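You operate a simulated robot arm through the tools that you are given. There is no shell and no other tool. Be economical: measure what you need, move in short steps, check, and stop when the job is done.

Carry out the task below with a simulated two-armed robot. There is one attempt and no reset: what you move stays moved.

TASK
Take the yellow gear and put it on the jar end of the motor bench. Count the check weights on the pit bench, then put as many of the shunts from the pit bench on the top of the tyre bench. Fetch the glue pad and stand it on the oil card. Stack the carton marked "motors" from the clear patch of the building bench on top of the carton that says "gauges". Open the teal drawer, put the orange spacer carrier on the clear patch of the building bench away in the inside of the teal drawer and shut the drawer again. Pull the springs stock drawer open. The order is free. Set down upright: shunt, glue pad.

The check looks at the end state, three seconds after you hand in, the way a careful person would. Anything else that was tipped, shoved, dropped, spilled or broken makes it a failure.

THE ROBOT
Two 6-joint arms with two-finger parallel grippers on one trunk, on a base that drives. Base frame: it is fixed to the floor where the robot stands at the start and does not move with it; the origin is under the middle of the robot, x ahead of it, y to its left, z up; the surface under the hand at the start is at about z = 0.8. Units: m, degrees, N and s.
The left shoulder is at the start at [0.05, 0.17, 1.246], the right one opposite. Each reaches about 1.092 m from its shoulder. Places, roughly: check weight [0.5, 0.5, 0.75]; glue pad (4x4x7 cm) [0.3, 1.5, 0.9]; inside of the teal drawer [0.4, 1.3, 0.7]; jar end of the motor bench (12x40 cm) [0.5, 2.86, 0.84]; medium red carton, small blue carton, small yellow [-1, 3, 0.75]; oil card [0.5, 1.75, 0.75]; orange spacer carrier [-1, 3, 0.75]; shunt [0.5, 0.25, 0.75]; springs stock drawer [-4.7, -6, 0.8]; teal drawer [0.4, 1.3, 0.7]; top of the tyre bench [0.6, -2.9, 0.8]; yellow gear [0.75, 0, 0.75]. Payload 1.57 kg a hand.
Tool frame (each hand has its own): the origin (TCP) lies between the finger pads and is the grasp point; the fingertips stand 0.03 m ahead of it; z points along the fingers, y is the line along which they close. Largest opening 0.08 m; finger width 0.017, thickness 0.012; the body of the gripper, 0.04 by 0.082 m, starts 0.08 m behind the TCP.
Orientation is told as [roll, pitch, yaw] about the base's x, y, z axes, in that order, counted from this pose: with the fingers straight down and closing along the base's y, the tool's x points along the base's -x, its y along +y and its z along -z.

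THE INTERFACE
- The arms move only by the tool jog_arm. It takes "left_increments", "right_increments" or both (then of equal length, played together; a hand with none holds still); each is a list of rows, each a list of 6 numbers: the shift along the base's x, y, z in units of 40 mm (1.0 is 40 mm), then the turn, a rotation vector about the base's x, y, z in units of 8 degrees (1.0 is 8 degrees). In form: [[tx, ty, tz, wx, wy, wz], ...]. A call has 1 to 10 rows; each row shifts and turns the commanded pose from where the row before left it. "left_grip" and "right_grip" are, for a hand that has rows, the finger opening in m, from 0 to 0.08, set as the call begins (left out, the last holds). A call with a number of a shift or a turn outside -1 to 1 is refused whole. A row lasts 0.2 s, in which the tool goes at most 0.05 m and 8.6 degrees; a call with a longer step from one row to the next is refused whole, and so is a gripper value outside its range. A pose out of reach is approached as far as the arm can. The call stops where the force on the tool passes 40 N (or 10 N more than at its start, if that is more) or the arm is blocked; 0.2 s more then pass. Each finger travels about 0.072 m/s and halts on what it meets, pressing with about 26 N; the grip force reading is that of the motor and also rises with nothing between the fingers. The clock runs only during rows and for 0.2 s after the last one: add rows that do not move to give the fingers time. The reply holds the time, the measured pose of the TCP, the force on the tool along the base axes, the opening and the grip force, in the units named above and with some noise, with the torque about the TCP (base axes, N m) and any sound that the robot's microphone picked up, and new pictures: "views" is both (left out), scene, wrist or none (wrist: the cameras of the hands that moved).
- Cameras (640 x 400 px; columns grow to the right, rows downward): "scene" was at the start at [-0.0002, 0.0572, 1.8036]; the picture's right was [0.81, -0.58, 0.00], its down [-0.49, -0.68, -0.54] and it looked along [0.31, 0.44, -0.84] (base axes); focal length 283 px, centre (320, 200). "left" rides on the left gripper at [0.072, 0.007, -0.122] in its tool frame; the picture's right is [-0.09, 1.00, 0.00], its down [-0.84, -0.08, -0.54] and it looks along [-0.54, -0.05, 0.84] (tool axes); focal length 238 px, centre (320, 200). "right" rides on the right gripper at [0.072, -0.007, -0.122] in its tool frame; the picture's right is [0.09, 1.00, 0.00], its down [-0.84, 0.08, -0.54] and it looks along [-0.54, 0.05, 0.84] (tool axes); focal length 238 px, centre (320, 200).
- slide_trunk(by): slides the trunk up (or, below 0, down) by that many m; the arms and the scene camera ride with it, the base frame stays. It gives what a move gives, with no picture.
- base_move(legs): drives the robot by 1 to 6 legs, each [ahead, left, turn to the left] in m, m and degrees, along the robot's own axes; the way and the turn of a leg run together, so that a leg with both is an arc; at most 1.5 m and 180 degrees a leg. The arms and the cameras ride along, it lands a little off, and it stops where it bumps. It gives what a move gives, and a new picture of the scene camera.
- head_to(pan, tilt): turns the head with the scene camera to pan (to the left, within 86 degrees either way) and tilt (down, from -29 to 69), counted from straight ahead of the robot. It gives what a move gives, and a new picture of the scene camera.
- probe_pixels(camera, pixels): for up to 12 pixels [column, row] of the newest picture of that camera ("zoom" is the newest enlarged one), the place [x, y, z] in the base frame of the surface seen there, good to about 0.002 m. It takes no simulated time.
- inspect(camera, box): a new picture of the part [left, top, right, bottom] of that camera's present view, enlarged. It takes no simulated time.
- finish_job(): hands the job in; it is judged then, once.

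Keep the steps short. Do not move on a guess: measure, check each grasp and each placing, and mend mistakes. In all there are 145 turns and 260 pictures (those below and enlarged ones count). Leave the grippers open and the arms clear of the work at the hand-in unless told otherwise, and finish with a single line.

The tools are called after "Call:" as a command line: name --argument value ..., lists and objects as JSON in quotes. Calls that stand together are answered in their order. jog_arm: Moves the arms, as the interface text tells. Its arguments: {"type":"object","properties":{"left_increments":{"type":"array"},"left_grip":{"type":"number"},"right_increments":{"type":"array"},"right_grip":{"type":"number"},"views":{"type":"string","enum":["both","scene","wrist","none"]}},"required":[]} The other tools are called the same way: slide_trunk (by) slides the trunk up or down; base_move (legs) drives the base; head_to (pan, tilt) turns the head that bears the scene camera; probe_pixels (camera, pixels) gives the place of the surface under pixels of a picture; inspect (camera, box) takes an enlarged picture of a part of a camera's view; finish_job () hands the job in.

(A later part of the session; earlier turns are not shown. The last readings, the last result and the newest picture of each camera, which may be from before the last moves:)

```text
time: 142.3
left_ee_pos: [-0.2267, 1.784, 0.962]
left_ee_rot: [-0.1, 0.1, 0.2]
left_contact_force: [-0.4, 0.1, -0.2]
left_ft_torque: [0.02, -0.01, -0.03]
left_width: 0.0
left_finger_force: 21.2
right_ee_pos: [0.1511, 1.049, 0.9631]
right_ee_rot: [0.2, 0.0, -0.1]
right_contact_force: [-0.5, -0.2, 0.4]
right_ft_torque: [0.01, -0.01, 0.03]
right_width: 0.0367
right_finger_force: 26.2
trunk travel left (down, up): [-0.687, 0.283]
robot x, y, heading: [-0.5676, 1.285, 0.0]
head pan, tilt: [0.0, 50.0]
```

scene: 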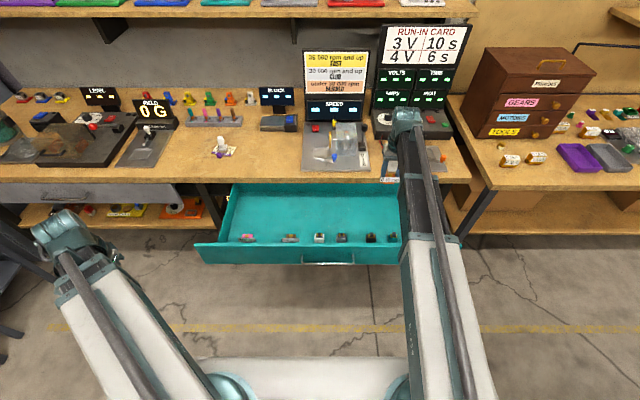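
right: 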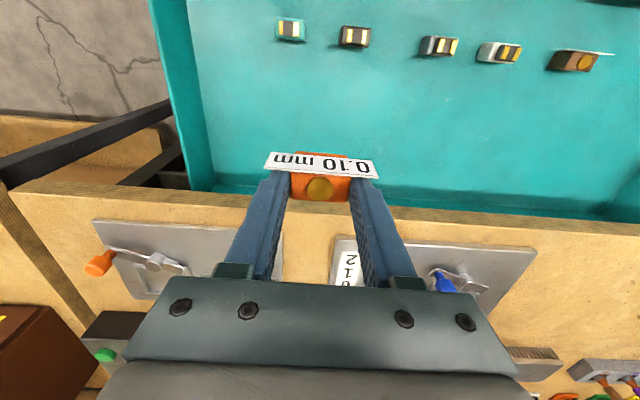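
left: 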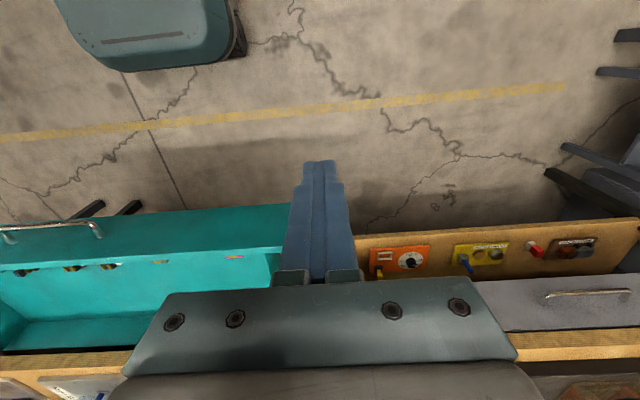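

Lower 0.2 and check clearance from the bench edge.

Call:
slide_trunk --by -0.2

Call:
inspect --camera "right" --box '[0, 0, 640, 400]'

```text
time: 144.5
left_ee_pos: [-0.2261, 1.7837, 0.762]
left_ee_rot: [-0.1, 0.2, 0.3]
left_contact_force: [0.3, 0.1, 0.3]
left_ft_torque: [-0.03, -0.03, 0.01]
left_width: 0.0002
left_finger_force: 21.3
right_ee_pos: [0.1504, 1.0492, 0.762]
right_ee_rot: [0.2, -0.1, 0.0]
right_contact_force: [-0.2, 0.4, -1.1]
right_ft_torque: [0.02, 0.0, 0.01]
right_width: 0.0368
right_finger_force: 26.1
trunk travel left (down, up): [-0.487, 0.483]
robot x, y, heading: [-0.5655, 1.2841, 0.0]
head pan, tilt: [0.0, 50.0]
```

```text
1.00 times, centred on (320, 200) of right (not enlarged: the box is as wide or as high as the picture)
```

zoom: 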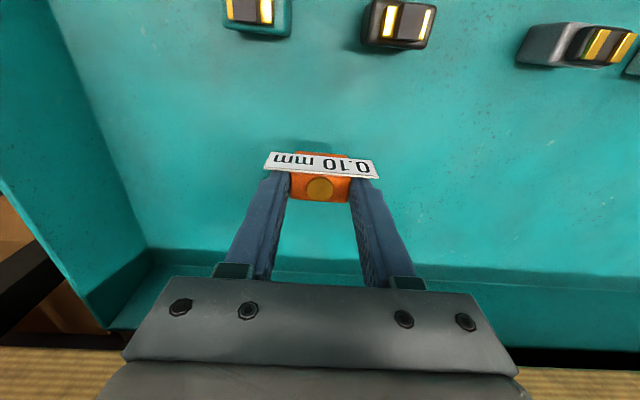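

Clear all around. Lower 0.039 more, then feel for contact.

Call:
slide_trunk --by -0.039

Call:
slide_trunk --by -0.004

```text
time: 145.3
left_ee_pos: [-0.2268, 1.7838, 0.7234]
left_ee_rot: [0.0, 0.1, 0.3]
left_contact_force: [-0.4, 0.0, -0.5]
left_ft_torque: [0.01, -0.01, -0.01]
left_width: 0.0
left_finger_force: 21.2
right_ee_pos: [0.1513, 1.0491, 0.7239]
right_ee_rot: [0.2, 0.0, 0.0]
right_contact_force: [-0.9, 0.1, -0.2]
right_ft_torque: [-0.01, 0.01, 0.04]
right_width: 0.0371
right_finger_force: 26.2
trunk travel left (down, up): [-0.448, 0.522]
robot x, y, heading: [-0.5653, 1.2825, 0.2]
head pan, tilt: [0.0, 50.0]
```

```text
time: 145.8
left_ee_pos: [-0.2257, 1.7834, 0.7187]
left_ee_rot: [0.0, 0.1, 0.3]
left_contact_force: [-0.1, -0.8, 0.8]
left_ft_torque: [-0.02, -0.03, -0.01]
left_width: 0.0001
left_finger_force: 21.3
right_ee_pos: [0.1515, 1.0493, 0.7189]
right_ee_rot: [0.3, 0.0, 0.0]
right_contact_force: [-0.4, 0.5, -0.9]
right_ft_torque: [0.01, 0.03, 0.02]
right_width: 0.0368
right_finger_force: 26.5
trunk travel left (down, up): [-0.444, 0.526]
robot x, y, heading: [-0.5679, 1.2806, 0.3]
head pan, tilt: [0.0, 50.0]
```

Call:
slide_trunk --by -0.003

```text
time: 146.3
left_ee_pos: [-0.2262, 1.7841, 0.7168]
left_ee_rot: [-0.1, 0.0, 0.3]
left_contact_force: [0.5, 0.8, 0.5]
left_ft_torque: [-0.02, 0.0, -0.01]
left_width: 0.0002
left_finger_force: 21.3
right_ee_pos: [0.1507, 1.0495, 0.718]
right_ee_rot: [0.3, -0.1, 0.0]
right_contact_force: [0.1, -1.6, 20.7]
right_ft_torque: [-0.18, -0.06, -0.02]
right_width: 0.037
right_finger_force: 26.3
trunk travel left (down, up): [-0.441, 0.529]
robot x, y, heading: [-0.5664, 1.2832, 0.0]
head pan, tilt: [0.0, 50.0]
```

Contact (21 N). Open, rise 0.2, and look.

Call:
jog_arm --right_increments '[[0, 0, 0, 0, 0, 0], [0, 0, 0, 0, 0, 0]]' --right_grip 0.06 --views "none"

Call:
slide_trunk --by 0.2

Call:
inspect --camera "right" --box '[0, 0, 640, 400]'

```text
time: 146.9
left_ee_pos: [-0.2258, 1.7826, 0.7168]
left_ee_rot: [-0.1, 0.0, 0.3]
left_contact_force: [-0.4, -0.2, -0.4]
left_ft_torque: [-0.01, 0.0, -0.03]
left_width: 0.0
left_finger_force: 21.5
right_ee_pos: [0.1505, 1.0494, 0.7159]
right_ee_rot: [0.2, -0.1, 0.0]
right_contact_force: [-0.3, 0.5, 1.5]
right_ft_torque: [0.01, 0.01, 0.02]
right_width: 0.06
right_finger_force: 0.1
trunk travel left (down, up): [-0.441, 0.529]
robot x, y, heading: [-0.5648, 1.2831, 0.5]
head pan, tilt: [0.0, 50.0]
```

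```text
time: 149.1
left_ee_pos: [-0.2268, 1.784, 0.916]
left_ee_rot: [-0.2, 0.1, 0.4]
left_contact_force: [-0.1, -0.5, -0.7]
left_ft_torque: [0.01, 0.0, 0.05]
left_width: 0.0
left_finger_force: 21.3
right_ee_pos: [0.152, 1.049, 0.9175]
right_ee_rot: [0.2, 0.1, 0.0]
right_contact_force: [0.1, -0.1, 0.2]
right_ft_torque: [0.02, -0.01, -0.03]
right_width: 0.0599
right_finger_force: 0.1
trunk travel left (down, up): [-0.641, 0.329]
robot x, y, heading: [-0.5659, 1.2862, 0.3]
head pan, tilt: [0.0, 50.0]
```

```text
1.00 times, centred on (320, 200) of right (not enlarged: the box is as wide or as high as the picture)
```

zoom: 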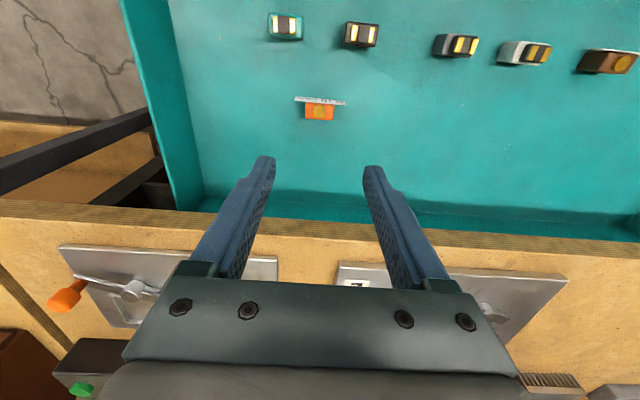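

The carrier lies in the drawer. I bring the right hand out and the left hand in front of the handle for pushing.

Call:
jog_arm --right_increments '[[-1, -0.62, 0, 0, 0, 0], [-1, -0.62, 0, 0, 0, 0], [-1, -0.62, 0, 0, 0, 0], [-1, -0.62, 0, 0, 0, 0], [-1, -0.62, 0, 0, 0, 0], [-1, -0.62, 0, 0, 0, 0], [-1, -0.62, 0, 0, 0, 0], [0, 0, 0, 0, 0, 0], [0, 0, 0, 0, 0, 0], [0, 0, 0, 0, 0, 0]]' --left_increments '[[0.6, -0.8, 0, 0, 0, 0], [0.6, -0.8, 0, 0, 0, 0], [0.6, -0.8, 0, 0, 0, 0], [0.6, -0.8, 0, 0, 0, 0], [0.4, -0.9, 0, 0, 0, 0], [0.4, -0.9, 0, 0, 0, 0], [0.2, -1, 0, 0, 0, 0], [0.2, -1, 0, 0, 0, 0], [0.1, -1, 0, 0, 0, 0], [0, -1, 0, 0, 0, 0]]' --views "none"

Call:
jog_arm --left_increments '[[-0.1, -1, 0, 0, 0, 0], [-0.2, -1, 0, 0, 0, 0], [-0.3, -1, 0, 0, 0, 0], [-0.4, -1, 0, 0, 0, 0]]' --views "wrist"

```text
time: 151.3
left_ee_pos: [-0.0777, 1.4241, 0.9168]
left_ee_rot: [-0.1, 0.0, 0.2]
left_contact_force: [-0.2, 0.8, -0.4]
left_ft_torque: [0.0, 0.05, -0.04]
left_width: 0.0
left_finger_force: 21.2
right_ee_pos: [-0.1307, 0.8771, 0.9167]
right_ee_rot: [0.3, 0.0, 0.1]
right_contact_force: [-0.5, -0.7, 0.5]
right_ft_torque: [0.02, -0.01, 0.0]
right_width: 0.0599
right_finger_force: 0.2
trunk travel left (down, up): [-0.641, 0.329]
robot x, y, heading: [-0.5623, 1.2817, 0.2]
head pan, tilt: [0.0, 50.0]
```

```text
time: 152.3
left_ee_pos: [-0.1184, 1.2628, 0.9168]
left_ee_rot: [-0.2, 0.1, 0.4]
left_contact_force: [0.2, -0.4, -0.1]
left_ft_torque: [0.0, -0.03, -0.01]
left_width: 0.0001
left_finger_force: 21.9
right_ee_pos: [-0.1305, 0.876, 0.9161]
right_ee_rot: [0.3, 0.0, 0.1]
right_contact_force: [0.4, 1.3, -0.8]
right_ft_torque: [0.01, -0.05, 0.03]
right_width: 0.0601
right_finger_force: 0.0
trunk travel left (down, up): [-0.641, 0.329]
robot x, y, heading: [-0.565, 1.2795, 0.1]
head pan, tilt: [0.0, 50.0]
```

left: 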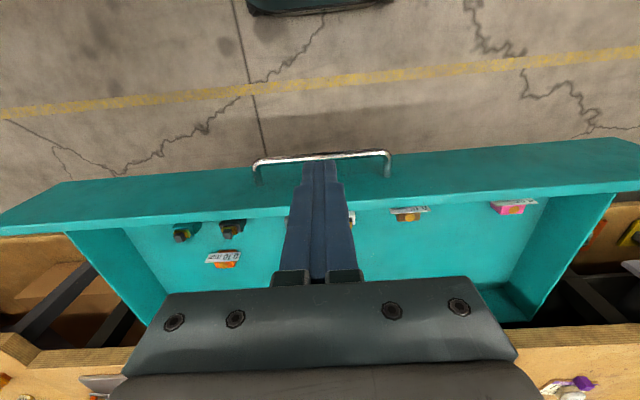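

The bar lies 4–5 cm ahead of the fingers. I lower 0.17 and push forward 0.31 m.

Call:
slide_trunk --by -0.17

Call:
jog_arm --left_increments '[[0.5, 0, 0, 0, 0, 0], [0.6, 0, 0, 0, 0, 0], [0.85, 0, 0, 0, 0, 0], [0.85, 0, 0, 0, 0, 0], [0.85, 0, 0, 0, 0, 0], [0.85, 0, 0, 0, 0, 0], [0.85, 0, 0, 0, 0, 0], [0.85, 0, 0, 0, 0, 0], [0.85, 0, 0, 0, 0, 0], [0.7, 0, 0, 0, 0, 0]]' --views "both"

```text
time: 154.2
left_ee_pos: [-0.1184, 1.263, 0.7472]
left_ee_rot: [-0.1, 0.1, 0.3]
left_contact_force: [0.5, 0.2, 0.4]
left_ft_torque: [0.0, 0.02, 0.0]
left_width: 0.0001
left_finger_force: 21.6
right_ee_pos: [-0.1296, 0.8761, 0.7466]
right_ee_rot: [0.2, 0.0, -0.1]
right_contact_force: [-0.5, 0.1, -0.1]
right_ft_torque: [-0.01, 0.03, -0.02]
right_width: 0.0599
right_finger_force: 0.1
trunk travel left (down, up): [-0.471, 0.499]
robot x, y, heading: [-0.5667, 1.2834, 0.2]
head pan, tilt: [0.0, 50.0]
```

```text
time: 156.4
left_ee_pos: [0.1918, 1.2624, 0.7463]
left_ee_rot: [-0.2, 0.2, 0.2]
left_contact_force: [0.5, 0.6, -0.5]
left_ft_torque: [-0.04, 0.0, 0.0]
left_width: 0.0003
left_finger_force: 21.0
right_ee_pos: [-0.1301, 0.8767, 0.7467]
right_ee_rot: [0.2, -0.1, 0.0]
right_contact_force: [-0.4, 0.1, 0.4]
right_ft_torque: [-0.01, 0.01, -0.01]
right_width: 0.06
right_finger_force: 0.0
trunk travel left (down, up): [-0.471, 0.499]
robot x, y, heading: [-0.5692, 1.28, 0.2]
head pan, tilt: [0.0, 50.0]
```

scene: 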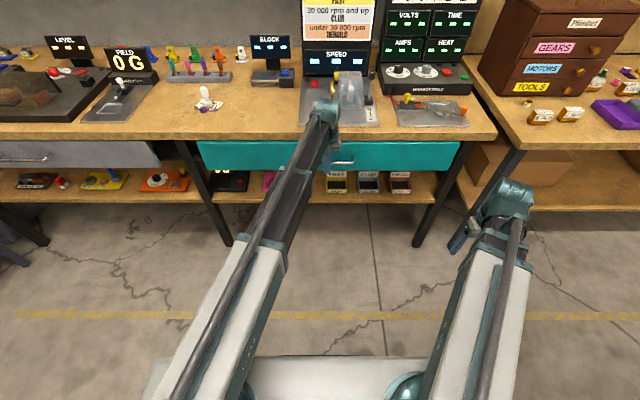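
left: 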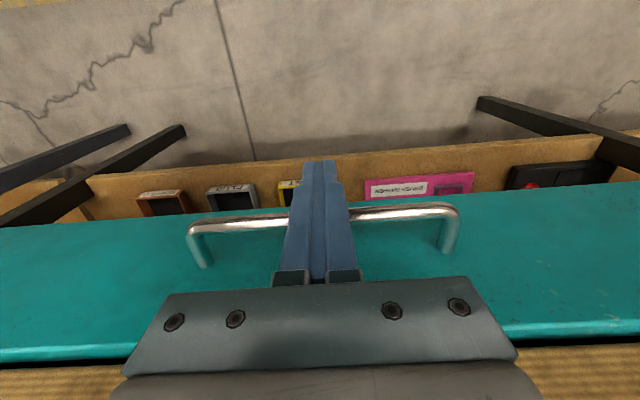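

Nearly shut. I push slowly the last bit until it meets the stop.

Call:
jog_arm --left_increments '[[0.15, 0, 0, 0, 0, 0], [0.15, 0, 0, 0, 0, 0], [0.1, 0, 0, 0, 0, 0], [0.1, 0, 0, 0, 0, 0], [0.1, 0, 0, 0, 0, 0], [0.1, 0, 0, 0, 0, 0]]' --views "wrist"

Call:
probe_pixels --camera "left" --pixels '[[150, 260], [150, 320], [500, 250], [580, 260], [60, 375], [580, 360], [220, 218], [420, 208]]'

```text
time: 158.0
left_ee_pos: [0.2132, 1.2628, 0.7466]
left_ee_rot: [0.0, 0.8, 0.2]
left_contact_force: [-4.9, 0.6, -5.6]
left_ft_torque: [0.01, 0.11, 0.0]
left_width: 0.0
left_finger_force: 21.2
right_ee_pos: [-0.1294, 0.8765, 0.7464]
right_ee_rot: [0.2, 0.0, 0.1]
right_contact_force: [-1.4, 0.3, -0.7]
right_ft_torque: [0.0, -0.02, -0.01]
right_width: 0.0599
right_finger_force: 0.1
trunk travel left (down, up): [-0.471, 0.499]
robot x, y, heading: [-0.5652, 1.2793, 0.2]
head pan, tilt: [0.0, 50.0]
stopped in row 6 (left hand): the force on the tool passed its limit at 41 N (the readings are from after the stop); the commanded pose is now the measured one
```

left: 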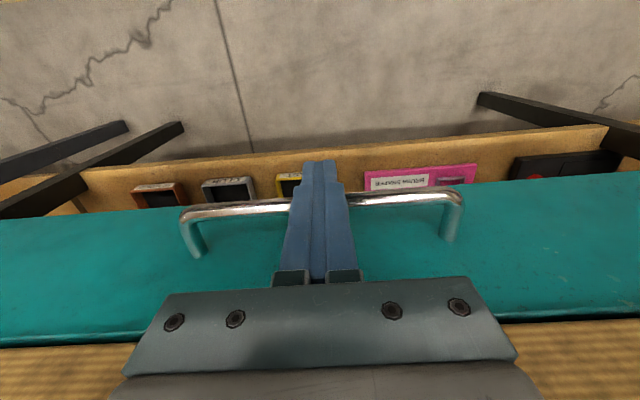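

```text
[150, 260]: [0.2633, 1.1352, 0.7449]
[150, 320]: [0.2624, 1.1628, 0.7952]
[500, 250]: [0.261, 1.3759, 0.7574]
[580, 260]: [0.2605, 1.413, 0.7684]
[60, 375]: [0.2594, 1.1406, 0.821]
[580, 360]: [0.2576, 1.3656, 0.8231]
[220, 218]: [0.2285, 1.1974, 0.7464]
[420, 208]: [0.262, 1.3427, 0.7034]
```

The drawer is shut flush. I withdraw the left hand and rise, then drive toward the pit bench.

Call:
jog_arm --left_increments '[[-0.8, 0, 0, 0, 0, 0], [-0.9, 0, 0, 0, 0, 0], [-0.9, 0, 0, 0, 0, 0], [-1, 0, 0, 0, 0, 0], [-1, 0, 0, 0, 0, 0], [-1, 0, 0, 0, 0, 0]]' --left_grip 0.06 --views "none"

Call:
slide_trunk --by 0.48

Call:
base_move --legs '[[0, -0.95, 0]]'

```text
time: 159.4
left_ee_pos: [-0.0092, 1.262, 0.7463]
left_ee_rot: [-0.1, 0.7, 0.2]
left_contact_force: [-0.9, -0.5, -0.8]
left_ft_torque: [0.01, 0.01, 0.02]
left_width: 0.06
left_finger_force: 0.0
right_ee_pos: [-0.1306, 0.8772, 0.7467]
right_ee_rot: [0.2, -0.1, 0.0]
right_contact_force: [0.2, -0.4, 0.4]
right_ft_torque: [0.02, 0.02, 0.01]
right_width: 0.0599
right_finger_force: 0.0
trunk travel left (down, up): [-0.471, 0.499]
robot x, y, heading: [-0.5655, 1.285, 0.2]
head pan, tilt: [0.0, 50.0]
```

```text
refused: 0.48 is not a number from -0.4 to 0.4
```

```text
time: 162.2
left_ee_pos: [-0.0028, 0.8387, 0.7436]
left_ee_rot: [-0.1, 1.0, -8.4]
left_contact_force: [0.4, 0.0, -0.1]
left_ft_torque: [0.0, 0.02, 0.04]
left_width: 0.0601
left_finger_force: 0.1
right_ee_pos: [-0.1796, 0.4754, 0.7435]
right_ee_rot: [0.2, 0.3, -8.4]
right_contact_force: [-0.2, -0.4, -0.6]
right_ft_torque: [0.02, -0.02, 0.0]
right_width: 0.0601
right_finger_force: 0.1
trunk travel left (down, up): [-0.471, 0.499]
robot x, y, heading: [-0.5548, 0.9412, -8.0]
head pan, tilt: [0.0, 50.0]
stopped in leg 1: the robot was blocked; the commanded pose is now the measured one
```

scene: 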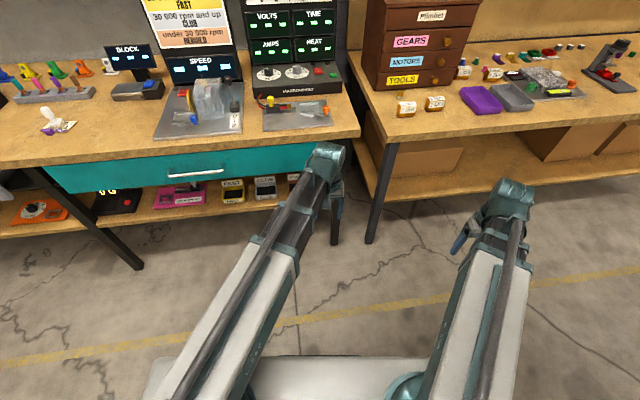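

The base bumped something, likely the table behind on the right. I look that way.

Call:
slide_trunk --by 0.4

Call:
head_to --pan -86 --tilt 55

```text
time: 166.0
left_ee_pos: [-0.0074, 0.838, 1.1458]
left_ee_rot: [-0.2, 0.7, -8.3]
left_contact_force: [0.2, -0.4, -0.4]
left_ft_torque: [0.01, 0.0, -0.03]
left_width: 0.0601
left_finger_force: 0.0
right_ee_pos: [-0.184, 0.4758, 1.1465]
right_ee_rot: [0.2, 0.0, -8.5]
right_contact_force: [-0.2, -0.2, 0.4]
right_ft_torque: [0.0, -0.01, 0.0]
right_width: 0.0601
right_finger_force: 0.0
trunk travel left (down, up): [-0.871, 0.099]
robot x, y, heading: [-0.5527, 0.9404, -8.3]
head pan, tilt: [0.0, 50.0]
```

```text
time: 167.6
left_ee_pos: [-0.0075, 0.838, 1.1467]
left_ee_rot: [-0.3, 0.7, -8.4]
left_contact_force: [0.3, 0.0, -0.1]
left_ft_torque: [-0.01, 0.01, -0.01]
left_width: 0.0599
left_finger_force: 0.1
right_ee_pos: [-0.1844, 0.475, 1.147]
right_ee_rot: [0.2, 0.1, -8.5]
right_contact_force: [0.2, -0.2, 0.3]
right_ft_torque: [0.01, 0.02, -0.03]
right_width: 0.0601
right_finger_force: 0.1
trunk travel left (down, up): [-0.871, 0.099]
robot x, y, heading: [-0.5556, 0.9404, -8.4]
head pan, tilt: [-85.9, 55.0]
```

scene: 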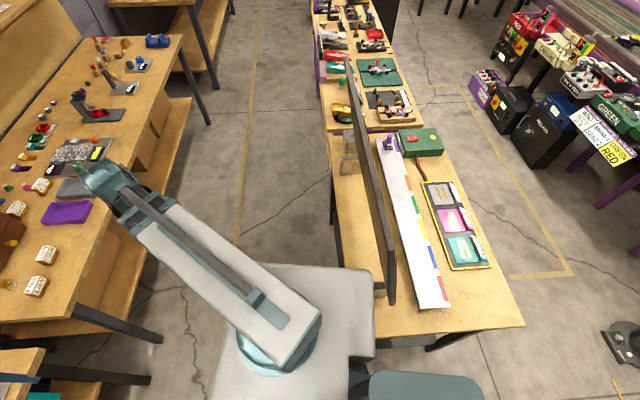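

Only the base touched the table corner; nothing on it was disturbed. I measure the table edge and back away.

Call:
probe_pixels --camera "scene" --pixels '[[395, 335], [335, 180], [355, 100], [385, 290], [515, 320], [100, 315], [200, 105], [330, 40]]'

Call:
inspect --camera "scene" --box '[310, 40, 530, 340]'

Call:
base_move --legs '[[0, 0.12, 0], [0.42, 0, 8]]'

```text
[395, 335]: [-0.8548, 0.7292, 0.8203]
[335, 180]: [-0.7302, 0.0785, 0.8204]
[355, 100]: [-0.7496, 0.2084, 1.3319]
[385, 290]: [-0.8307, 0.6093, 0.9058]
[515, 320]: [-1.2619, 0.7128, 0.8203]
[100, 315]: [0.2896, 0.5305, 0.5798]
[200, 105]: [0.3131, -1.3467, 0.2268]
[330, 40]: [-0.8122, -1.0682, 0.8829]
```

```text
1.33 times, centred on (420, 190) of scene
```

zoom: 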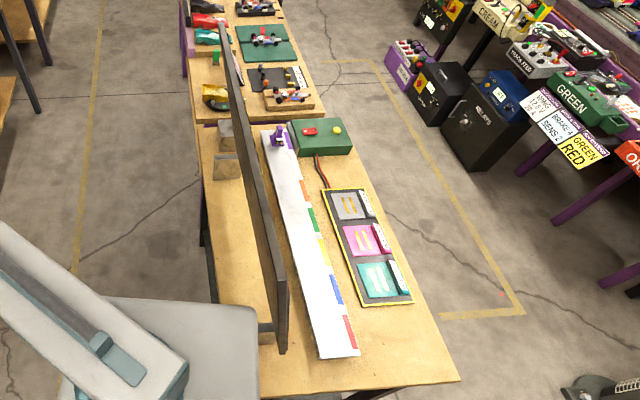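

```text
time: 171.0
left_ee_pos: [0.4277, 1.0027, 1.1465]
left_ee_rot: [-0.1, 0.8, -0.5]
left_contact_force: [-0.7, -0.1, 0.6]
left_ft_torque: [0.01, 0.02, 0.01]
left_width: 0.06
left_finger_force: 0.1
right_ee_pos: [0.3005, 0.6193, 1.1456]
right_ee_rot: [0.2, 0.1, -0.7]
right_contact_force: [0.8, -0.5, -0.4]
right_ft_torque: [0.01, 0.05, -0.04]
right_width: 0.0598
right_finger_force: 0.0
trunk travel left (down, up): [-0.871, 0.099]
robot x, y, heading: [-0.1295, 1.0342, -0.3]
head pan, tilt: [-85.9, 55.0]
```

scene: 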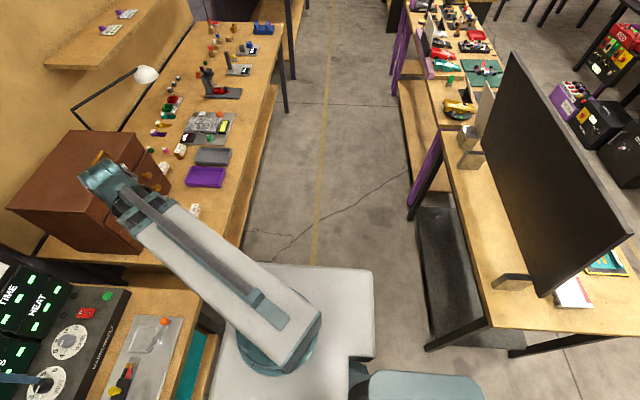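

Clear aisle. I drive right 0.80 m along the pit bench (hands over the empty front part, x≤0.43) and look ahead.

Call:
base_move --legs '[[0, -0.8, 0]]'

Call:
head_to --pan 25 --tilt 45

```text
time: 175.3
left_ee_pos: [0.4191, 0.1883, 1.1464]
left_ee_rot: [0.0, 0.6, -0.8]
left_contact_force: [0.4, 0.3, -0.3]
left_ft_torque: [-0.03, 0.0, 0.0]
left_width: 0.0601
left_finger_force: 0.0
right_ee_pos: [0.29, -0.1963, 1.1464]
right_ee_rot: [0.2, -0.1, -1.0]
right_contact_force: [-0.4, 0.2, -0.1]
right_ft_torque: [0.02, 0.01, -0.03]
right_width: 0.0599
right_finger_force: 0.0
trunk travel left (down, up): [-0.871, 0.099]
robot x, y, heading: [-0.1397, 0.2168, -0.8]
head pan, tilt: [-85.9, 55.0]
```

scene: 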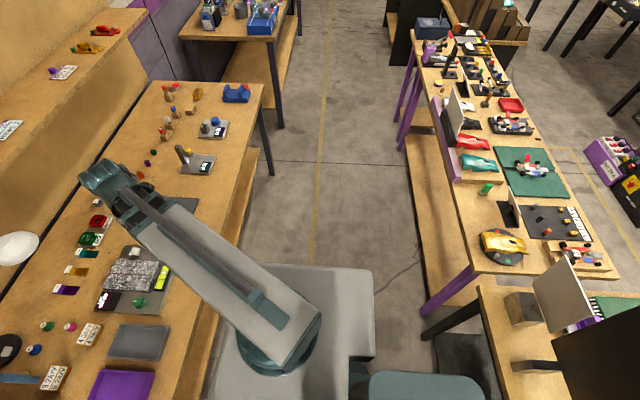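

```text
time: 177.2
left_ee_pos: [0.4184, 0.1878, 1.1466]
left_ee_rot: [0.0, 0.7, -0.8]
left_contact_force: [0.3, -0.5, -0.5]
left_ft_torque: [0.01, 0.01, 0.02]
left_width: 0.06
left_finger_force: 0.2
right_ee_pos: [0.2895, -0.1959, 1.1455]
right_ee_rot: [0.2, 0.0, -1.0]
right_contact_force: [-0.3, -0.4, -0.1]
right_ft_torque: [-0.02, 0.0, 0.0]
right_width: 0.0599
right_finger_force: 0.0
trunk travel left (down, up): [-0.871, 0.099]
robot x, y, heading: [-0.141, 0.2195, -0.7]
head pan, tilt: [25.0, 45.0]
```

scene: 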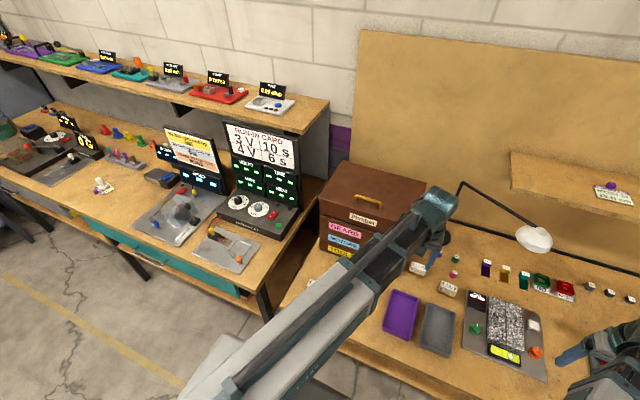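

Call:
probe_pixels --camera "scene" --pixels '[[347, 166], [400, 180], [390, 160], [370, 150], [344, 155], [380, 180], [470, 225]]'

Call:
inspect --camera "scene" --box '[270, 140, 470, 310]'

```text
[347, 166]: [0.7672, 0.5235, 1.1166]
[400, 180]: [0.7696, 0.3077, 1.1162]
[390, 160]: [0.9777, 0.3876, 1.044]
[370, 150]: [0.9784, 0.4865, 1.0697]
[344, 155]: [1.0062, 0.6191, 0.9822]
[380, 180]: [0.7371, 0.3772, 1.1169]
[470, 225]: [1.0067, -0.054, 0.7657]
```

```text
2.35 times, centred on (370, 225) of scene
```

zoom: 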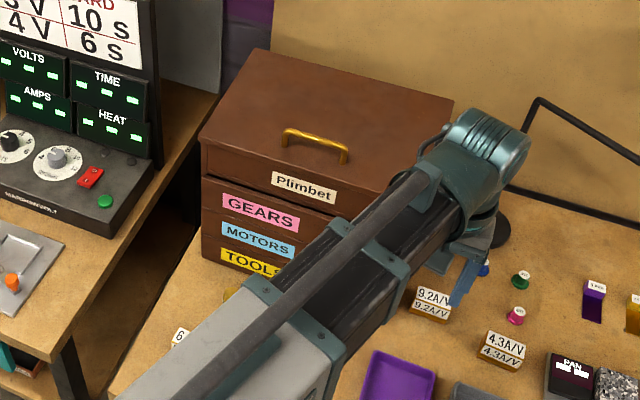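

There is an 18 cm hidden gap behind the chest (back x 0.79, wall 0.978). I raise, go ahead 0.10, and reach the left camera over it.

Call:
slide_trunk --by 0.09

Call:
base_move --legs '[[0.1, 0, 0.7]]'

Call:
jog_arm --left_increments '[[1, 0.56, 0, 0, 0, 0], [1, 0.56, 0, 0, 0, 0], [1, 0.56, 0, 0, 0, 0], [1, 0.56, 0, 0, 0, 0], [1, 0.56, 0, 0, 0, 0], [1, 0.56, 0, 0, 0, 0], [1, 0.56, 0, 0, 0, 0], [1, 0.56, 0, 0, 0, 0]]' --views "wrist"

```text
time: 178.5
left_ee_pos: [0.4179, 0.1871, 1.2371]
left_ee_rot: [0.0, 0.8, -0.7]
left_contact_force: [0.6, 1.0, 0.0]
left_ft_torque: [0.02, -0.01, 0.03]
left_width: 0.06
left_finger_force: 0.0
right_ee_pos: [0.2894, -0.1957, 1.2359]
right_ee_rot: [0.2, 0.0, -1.0]
right_contact_force: [-0.3, -0.3, -1.3]
right_ft_torque: [-0.01, 0.01, 0.0]
right_width: 0.06
right_finger_force: 0.0
trunk travel left (down, up): [-0.961, 0.009]
robot x, y, heading: [-0.1409, 0.2158, -0.7]
head pan, tilt: [25.0, 45.0]
```

```text
time: 179.6
left_ee_pos: [0.5206, 0.1928, 1.2356]
left_ee_rot: [-0.1, 0.8, -0.1]
left_contact_force: [0.8, -0.1, 0.4]
left_ft_torque: [-0.01, 0.04, -0.01]
left_width: 0.06
left_finger_force: 0.1
right_ee_pos: [0.398, -0.19, 1.2362]
right_ee_rot: [0.3, 0.1, -0.4]
right_contact_force: [0.3, -0.9, 0.0]
right_ft_torque: [0.0, 0.02, 0.02]
right_width: 0.0599
right_finger_force: 0.1
trunk travel left (down, up): [-0.961, 0.009]
robot x, y, heading: [-0.0399, 0.2184, -0.2]
head pan, tilt: [25.0, 45.0]
```

scene: 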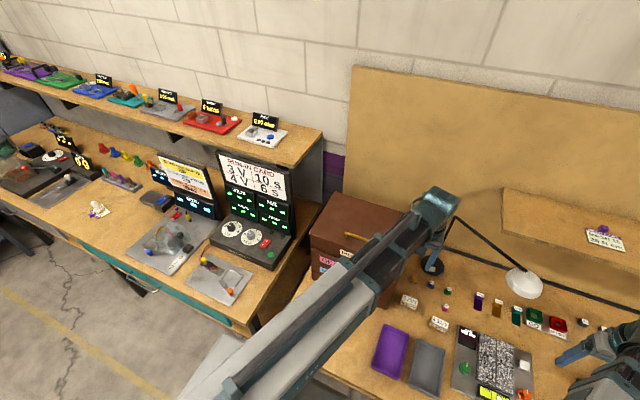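

```text
time: 181.4
left_ee_pos: [0.8393, 0.3738, 1.2353]
left_ee_rot: [-0.1, 0.7, -0.2]
left_contact_force: [-0.5, 0.3, -0.2]
left_ft_torque: [0.02, 0.01, 0.0]
left_width: 0.0601
left_finger_force: 0.1
right_ee_pos: [0.3965, -0.191, 1.2365]
right_ee_rot: [0.2, 0.1, -0.2]
right_contact_force: [-0.1, -0.6, 0.7]
right_ft_torque: [-0.03, -0.02, -0.02]
right_width: 0.06
right_finger_force: 0.1
trunk travel left (down, up): [-0.961, 0.009]
robot x, y, heading: [-0.0379, 0.216, 0.3]
head pan, tilt: [25.0, 45.0]
```

left: 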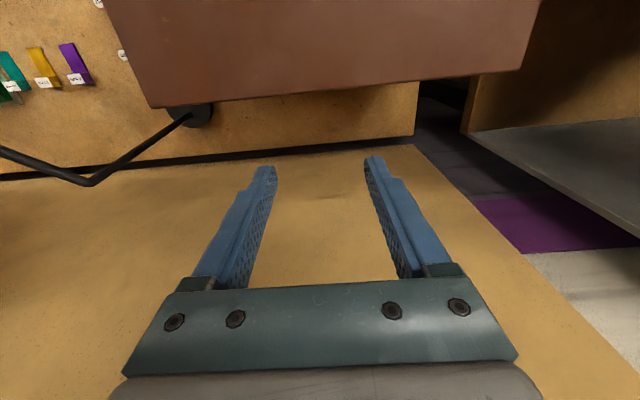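

Behind the chest is empty. I check the right end of the pit bench too.

Call:
head_to --pan -45 --tilt 40

Call:
inspect --camera "scene" --box '[0, 50, 320, 250]'

Call:
inspect --camera "scene" --box '[250, 30, 490, 180]'

```text
time: 182.8
left_ee_pos: [0.8375, 0.3733, 1.2366]
left_ee_rot: [-0.1, 0.7, -0.2]
left_contact_force: [-1.2, 0.1, 0.2]
left_ft_torque: [0.02, -0.03, 0.0]
left_width: 0.0599
left_finger_force: 0.1
right_ee_pos: [0.3962, -0.1908, 1.237]
right_ee_rot: [0.2, 0.0, -0.3]
right_contact_force: [-1.1, -0.6, 0.2]
right_ft_torque: [0.03, 0.0, 0.0]
right_width: 0.06
right_finger_force: 0.1
trunk travel left (down, up): [-0.961, 0.009]
robot x, y, heading: [-0.0377, 0.2176, -0.1]
head pan, tilt: [-45.0, 40.0]
```

scene: 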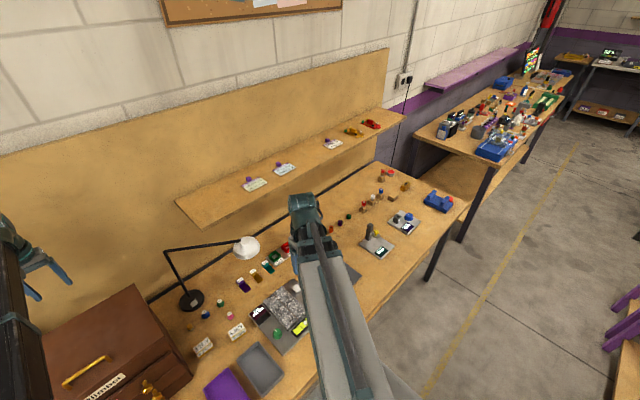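

```text
2.00 times, centred on (160, 150) of scene
```

zoom: 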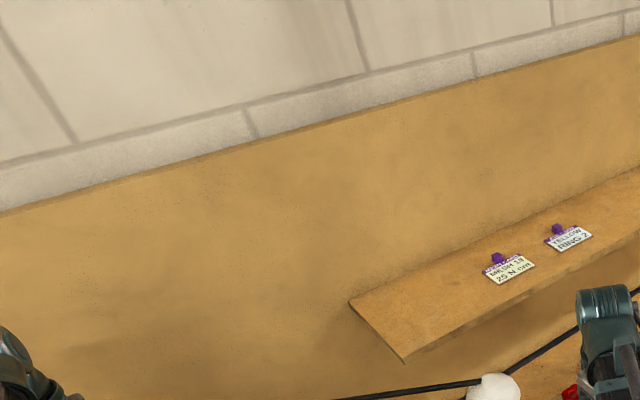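

```text
2.67 times, centred on (370, 105) of scene
```

zoom: 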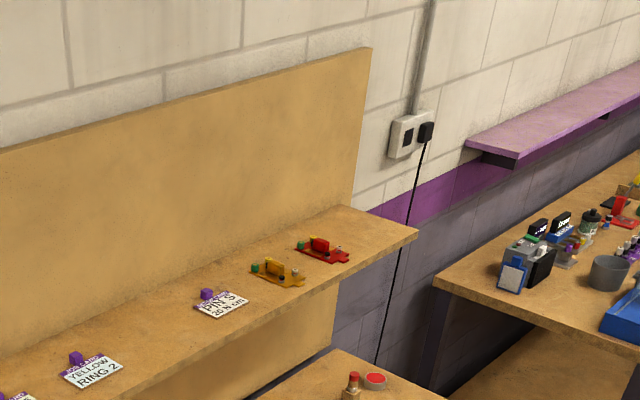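

Call:
inspect --camera "scene" --box '[310, 155, 480, 265]'

Call:
inspect --camera "scene" --box '[160, 230, 330, 370]'

```text
3.64 times, centred on (395, 210) of scene
```

zoom: 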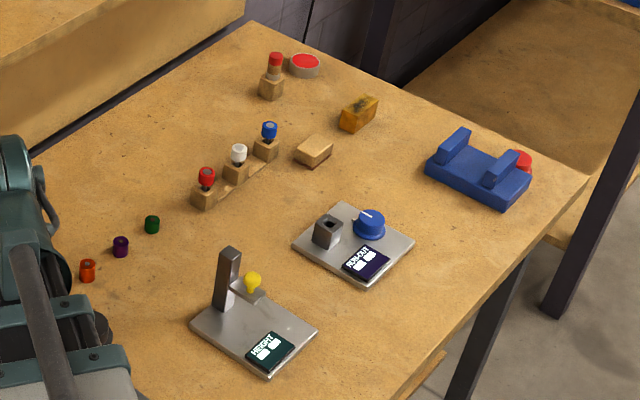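

```text
2.86 times, centred on (245, 300) of scene
```

zoom: 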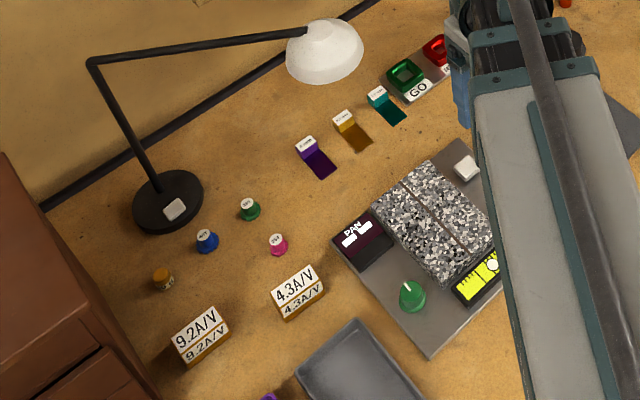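

Count: 2 check weights. So 2 shunts: 6.7A/V with the left hand, 4.3A/V with the right. I retract the left hand and back off 0.2 m.

Call:
jog_arm --left_increments '[[-1, 0, 0, 0, 0, 0], [-1, 0, 0, 0, 0, 0], [-1, 0, 0, 0, 0, 0], [-1, 0, 0, 0, 0, 0], [-1, 0, 0, 0, 0, 0], [-1, 0, 0, 0, 0, 0], [-1, 0, 0, 0, 0, 0], [-1, 0, 0, 0, 0, 0], [-1, 0, 0, 0, 0, 0], [-0.7, 0, 0, 0, 0, 0]]' --left_grip 0.08 --views "none"

Call:
base_move --legs '[[-0.22, 0, 0]]'

Call:
jog_arm --left_increments '[[0.7, 0.6, 0, 0, 0, 0], [0.7, 0.6, 0, 0, 0, 0], [0.7, 0.6, 0, 0, 0, 0], [0.3, 0.5, 0, 0, 0, 0], [0, 0, 0, 0, 0, 0], [0, 0, 0, 0, 0, 0], [0, 0, 0, 0, 0, 0], [0, 0, 0, 0, 0, 0], [0, 0, 0, 0, 0, 0]]' --right_increments '[[0.9, 0.6, 0, 0, 0, 0], [0.9, 0.6, 0, 0, 0, 0], [0.9, 0.6, 0, 0, 0, 0], [0.9, 0.6, 0, 0, 0, 0], [0.9, 0.6, 0, 0, 0, 0], [0.9, 0.6, 0, 0, 0, 0], [0.9, 0.6, 0, 0, 0, 0], [0.9, 0.6, 0, 0, 0, 0], [0.9, 0.55, 0, 0, 0, 0]]' --right_grip 0.08 --views "wrist"

```text
time: 185.0
left_ee_pos: [0.4513, 0.3724, 1.2373]
left_ee_rot: [-0.1, 0.7, -0.2]
left_contact_force: [0.0, -0.2, 1.3]
left_ft_torque: [-0.01, -0.02, -0.01]
left_width: 0.0801
left_finger_force: 0.1
right_ee_pos: [0.3951, -0.1906, 1.2376]
right_ee_rot: [0.2, 0.0, -0.2]
right_contact_force: [0.7, 0.0, 0.7]
right_ft_torque: [0.0, 0.01, -0.01]
right_width: 0.06
right_finger_force: 0.1
trunk travel left (down, up): [-0.961, 0.009]
robot x, y, heading: [-0.0372, 0.2164, -0.0]
head pan, tilt: [-45.0, 40.0]
```

```text
time: 186.7
left_ee_pos: [0.2298, 0.3714, 1.2364]
left_ee_rot: [-0.1, 0.5, -0.2]
left_contact_force: [-0.6, 0.1, -0.6]
left_ft_torque: [-0.03, -0.02, 0.0]
left_width: 0.0802
left_finger_force: 0.0
right_ee_pos: [0.1741, -0.1919, 1.2366]
right_ee_rot: [0.3, 0.0, -0.3]
right_contact_force: [-0.3, 0.1, -0.3]
right_ft_torque: [-0.01, -0.05, -0.02]
right_width: 0.06
right_finger_force: 0.1
trunk travel left (down, up): [-0.961, 0.009]
robot x, y, heading: [-0.2611, 0.2175, -0.3]
head pan, tilt: [-45.0, 40.0]
```

scene: 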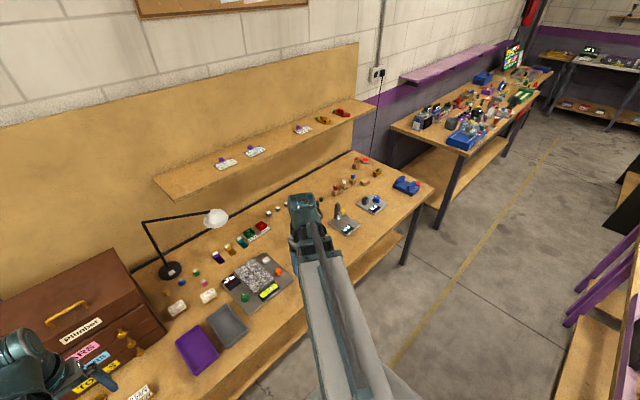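

```text
time: 188.7
left_ee_pos: [0.3274, 0.4652, 1.2362]
left_ee_rot: [-0.1, 0.7, -0.2]
left_contact_force: [0.0, -0.7, -0.8]
left_ft_torque: [0.0, 0.05, 0.01]
left_width: 0.0798
left_finger_force: 0.0
right_ee_pos: [0.5016, 0.0234, 1.2354]
right_ee_rot: [0.2, 0.1, -0.4]
right_contact_force: [0.6, -0.4, -0.9]
right_ft_torque: [-0.03, -0.03, 0.0]
right_width: 0.0801
right_finger_force: 0.0
trunk travel left (down, up): [-0.961, 0.009]
robot x, y, heading: [-0.2546, 0.2155, -0.1]
head pan, tilt: [-45.0, 40.0]
```

right: 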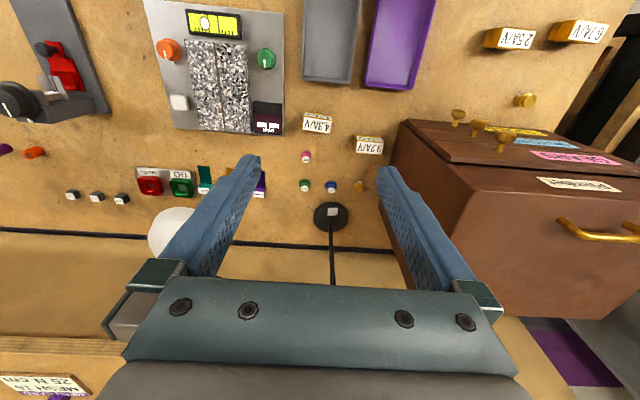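
left: 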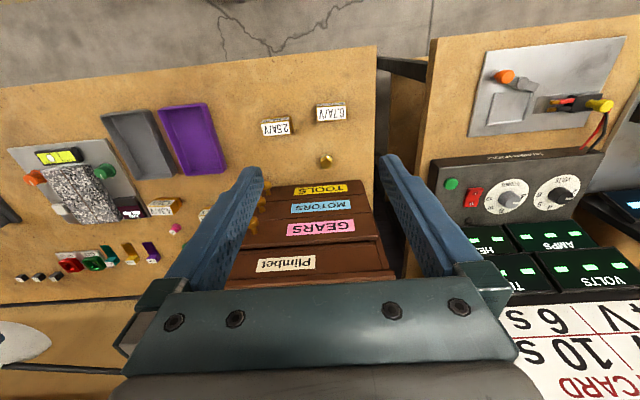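

Call:
inspect --camera "right" --box '[280, 90, 400, 165]'

Call:
probe_pixels --camera "zoom" --pixels '[[128, 125], [280, 135], [125, 165], [275, 175], [115, 215], [265, 225], [200, 190], [200, 145], [195, 222]]'

Call:
inspect --camera "left" --box '[250, 90, 370, 165]'

Call:
probe_pixels --camera "zoom" --pixels '[[350, 85], [500, 75], [355, 110], [510, 100], [360, 155], [510, 145], [430, 130], [430, 85], [430, 150], [150, 215]]'

```text
5.33 times, centred on (340, 128) of right
```

zoom: 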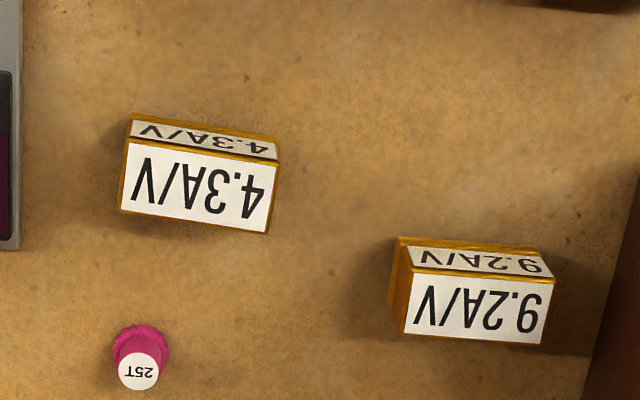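

```text
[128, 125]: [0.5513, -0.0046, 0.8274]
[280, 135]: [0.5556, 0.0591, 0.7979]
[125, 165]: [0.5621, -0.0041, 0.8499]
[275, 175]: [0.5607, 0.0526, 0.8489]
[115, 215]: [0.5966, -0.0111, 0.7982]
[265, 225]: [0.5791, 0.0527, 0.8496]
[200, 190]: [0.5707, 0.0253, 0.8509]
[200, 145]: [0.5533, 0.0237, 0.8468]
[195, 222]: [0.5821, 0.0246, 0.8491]
```

```text
5.33 times, centred on (310, 128) of left
```

zoom: 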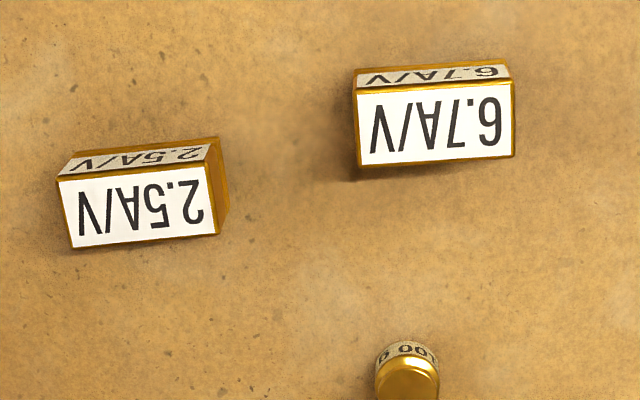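

```text
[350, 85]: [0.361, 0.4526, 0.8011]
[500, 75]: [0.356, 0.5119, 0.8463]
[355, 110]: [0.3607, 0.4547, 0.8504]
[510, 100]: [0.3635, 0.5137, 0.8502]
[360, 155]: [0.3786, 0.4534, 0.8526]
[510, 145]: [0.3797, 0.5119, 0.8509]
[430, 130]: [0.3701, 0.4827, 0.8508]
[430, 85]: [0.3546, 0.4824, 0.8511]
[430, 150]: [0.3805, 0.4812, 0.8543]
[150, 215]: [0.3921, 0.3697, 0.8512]
```

6.7A/V: centre (0.3695, 0.483), 61×30 mm; 4.3A/V: centre (0.571, 0.0245). Both turned about -2.5°. I align both hands and lower 0.3.

Call:
jog_arm --left_increments '[[0.53, 0.22, 0, 0, -0.09, -0.16], [0.52, 0.22, 0, 0, 0, -0.15], [0, 0, 0, 0, 0, 0]]' --right_increments '[[0.87, 0.02, 0, 0, 0, -0.12], [0.86, 0, 0, 0, 0, -0.1], [0, 0, 0, 0, 0, 0]]' --left_grip 0.08 --right_grip 0.08 --views "none"

Call:
slide_trunk --by -0.31

Call:
inspect --camera "left" --box '[160, 50, 480, 250]'

Call:
inspect --camera "right" --box '[160, 50, 480, 250]'

```text
time: 189.5
left_ee_pos: [0.3687, 0.4834, 1.2371]
left_ee_rot: [-0.1, 0.0, -2.7]
left_contact_force: [0.0, -0.3, 0.1]
left_ft_torque: [0.03, -0.01, 0.0]
left_width: 0.0803
left_finger_force: 0.1
right_ee_pos: [0.5702, 0.0252, 1.2363]
right_ee_rot: [0.2, 0.0, -2.1]
right_contact_force: [-0.7, -0.5, 0.7]
right_ft_torque: [0.01, 0.02, 0.01]
right_width: 0.08
right_finger_force: 0.1
trunk travel left (down, up): [-0.961, 0.009]
robot x, y, heading: [-0.2601, 0.2205, -0.0]
head pan, tilt: [-45.0, 40.0]
```

```text
time: 192.6
left_ee_pos: [0.3708, 0.4828, 0.9264]
left_ee_rot: [0.0, 0.1, -2.7]
left_contact_force: [0.7, 0.2, 0.2]
left_ft_torque: [0.04, -0.01, -0.04]
left_width: 0.08
left_finger_force: 0.1
right_ee_pos: [0.5699, 0.0252, 0.9256]
right_ee_rot: [0.2, 0.0, -2.2]
right_contact_force: [-1.2, 0.4, -0.9]
right_ft_torque: [0.0, -0.02, 0.02]
right_width: 0.0799
right_finger_force: 0.1
trunk travel left (down, up): [-0.651, 0.319]
robot x, y, heading: [-0.2586, 0.2149, -0.3]
head pan, tilt: [-45.0, 40.0]
```

```text
2.00 times, centred on (320, 150) of left
```

zoom: 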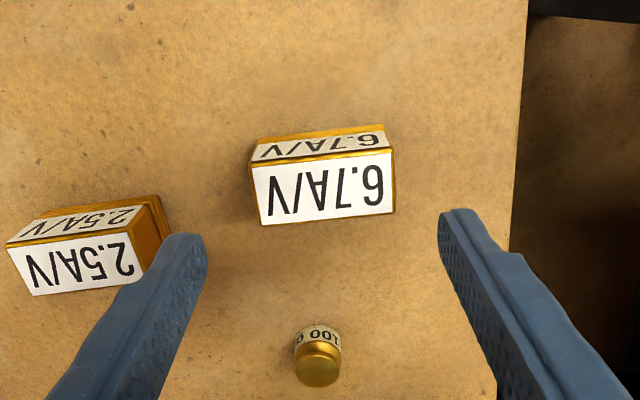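

```text
2.00 times, centred on (320, 150) of right
```

zoom: 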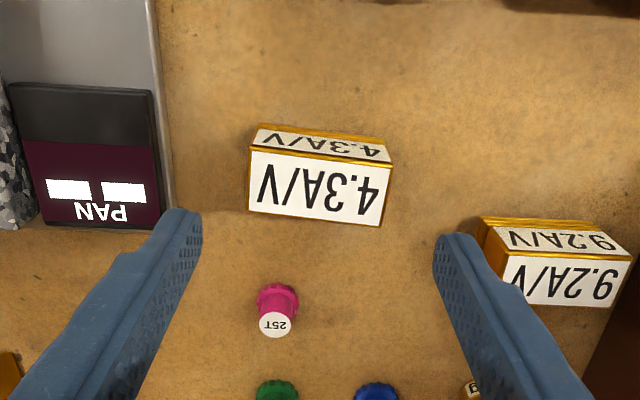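

Both centred. Lower 0.086 and close both.

Call:
slide_trunk --by -0.086

Call:
jog_arm --left_increments '[[0, 0, 0, 0, 0, 0], [0, 0, 0, 0, 0, 0], [0, 0, 0, 0, 0, 0]]' --right_increments '[[0, 0, 0, 0, 0, 0], [0, 0, 0, 0, 0, 0], [0, 0, 0, 0, 0, 0]]' --left_grip 0.0 --right_grip 0.0 --views "none"

Call:
slide_trunk --by 0.3

Call:
jog_arm --left_increments '[[0, 0, 0, 0, 0, 0]]' --right_increments '[[0, 0, 0, 0, 0, 0]]' --views "wrist"

```text
time: 193.8
left_ee_pos: [0.3701, 0.4826, 0.8407]
left_ee_rot: [0.0, -0.1, -2.7]
left_contact_force: [1.0, -0.4, 0.3]
left_ft_torque: [0.02, 0.01, 0.0]
left_width: 0.08
left_finger_force: 0.1
right_ee_pos: [0.5707, 0.025, 0.8393]
right_ee_rot: [0.2, 0.1, -2.1]
right_contact_force: [0.4, 0.1, 0.3]
right_ft_torque: [-0.01, 0.01, 0.01]
right_width: 0.0802
right_finger_force: 0.0
trunk travel left (down, up): [-0.565, 0.405]
robot x, y, heading: [-0.2614, 0.2201, 0.0]
head pan, tilt: [-45.0, 40.0]
```

```text
time: 194.6
left_ee_pos: [0.3691, 0.4814, 0.8404]
left_ee_rot: [0.0, 0.0, -2.7]
left_contact_force: [0.6, 0.1, -0.4]
left_ft_torque: [0.08, -0.03, 0.0]
left_width: 0.0616
left_finger_force: 26.7
right_ee_pos: [0.5697, 0.0249, 0.8399]
right_ee_rot: [0.2, 0.0, -2.1]
right_contact_force: [-0.3, -1.4, 1.5]
right_ft_torque: [-0.15, 0.0, -0.02]
right_width: 0.0623
right_finger_force: 26.3
trunk travel left (down, up): [-0.565, 0.405]
robot x, y, heading: [-0.2587, 0.2178, -0.1]
head pan, tilt: [-45.0, 40.0]
```

```text
time: 197.6
left_ee_pos: [0.3694, 0.4827, 1.1402]
left_ee_rot: [0.0, 0.0, -2.8]
left_contact_force: [0.9, -0.1, -1.8]
left_ft_torque: [0.01, -0.01, 0.0]
left_width: 0.062
left_finger_force: 26.3
right_ee_pos: [0.5713, 0.0249, 1.1405]
right_ee_rot: [0.2, 0.0, -2.1]
right_contact_force: [-0.2, 0.7, -2.8]
right_ft_torque: [-0.01, 0.01, 0.0]
right_width: 0.0619
right_finger_force: 26.1
trunk travel left (down, up): [-0.865, 0.105]
robot x, y, heading: [-0.2596, 0.219, -0.2]
head pan, tilt: [-45.0, 40.0]
```

```text
time: 198.0
left_ee_pos: [0.369, 0.4822, 1.1395]
left_ee_rot: [0.1, 0.0, -2.7]
left_contact_force: [0.6, -0.1, -2.3]
left_ft_torque: [-0.01, 0.01, -0.01]
left_width: 0.0617
left_finger_force: 25.2
right_ee_pos: [0.571, 0.025, 1.1401]
right_ee_rot: [0.1, 0.0, -2.1]
right_contact_force: [0.1, -0.7, -1.9]
right_ft_torque: [0.02, -0.01, -0.04]
right_width: 0.0623
right_finger_force: 26.6
trunk travel left (down, up): [-0.865, 0.105]
robot x, y, heading: [-0.2555, 0.2178, -0.0]
head pan, tilt: [-45.0, 40.0]
```

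right: 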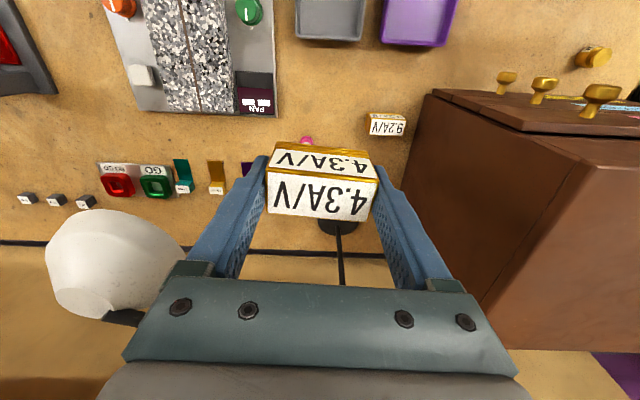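
left: 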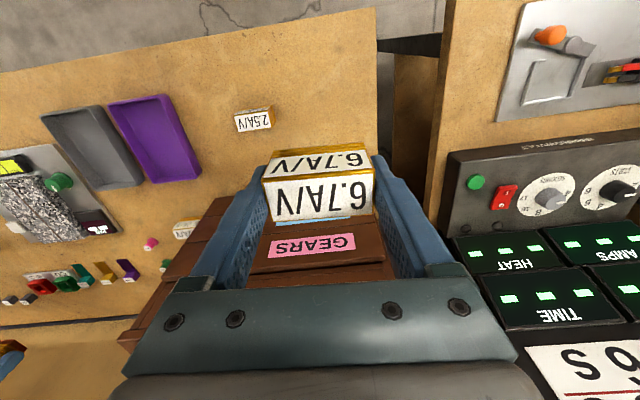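

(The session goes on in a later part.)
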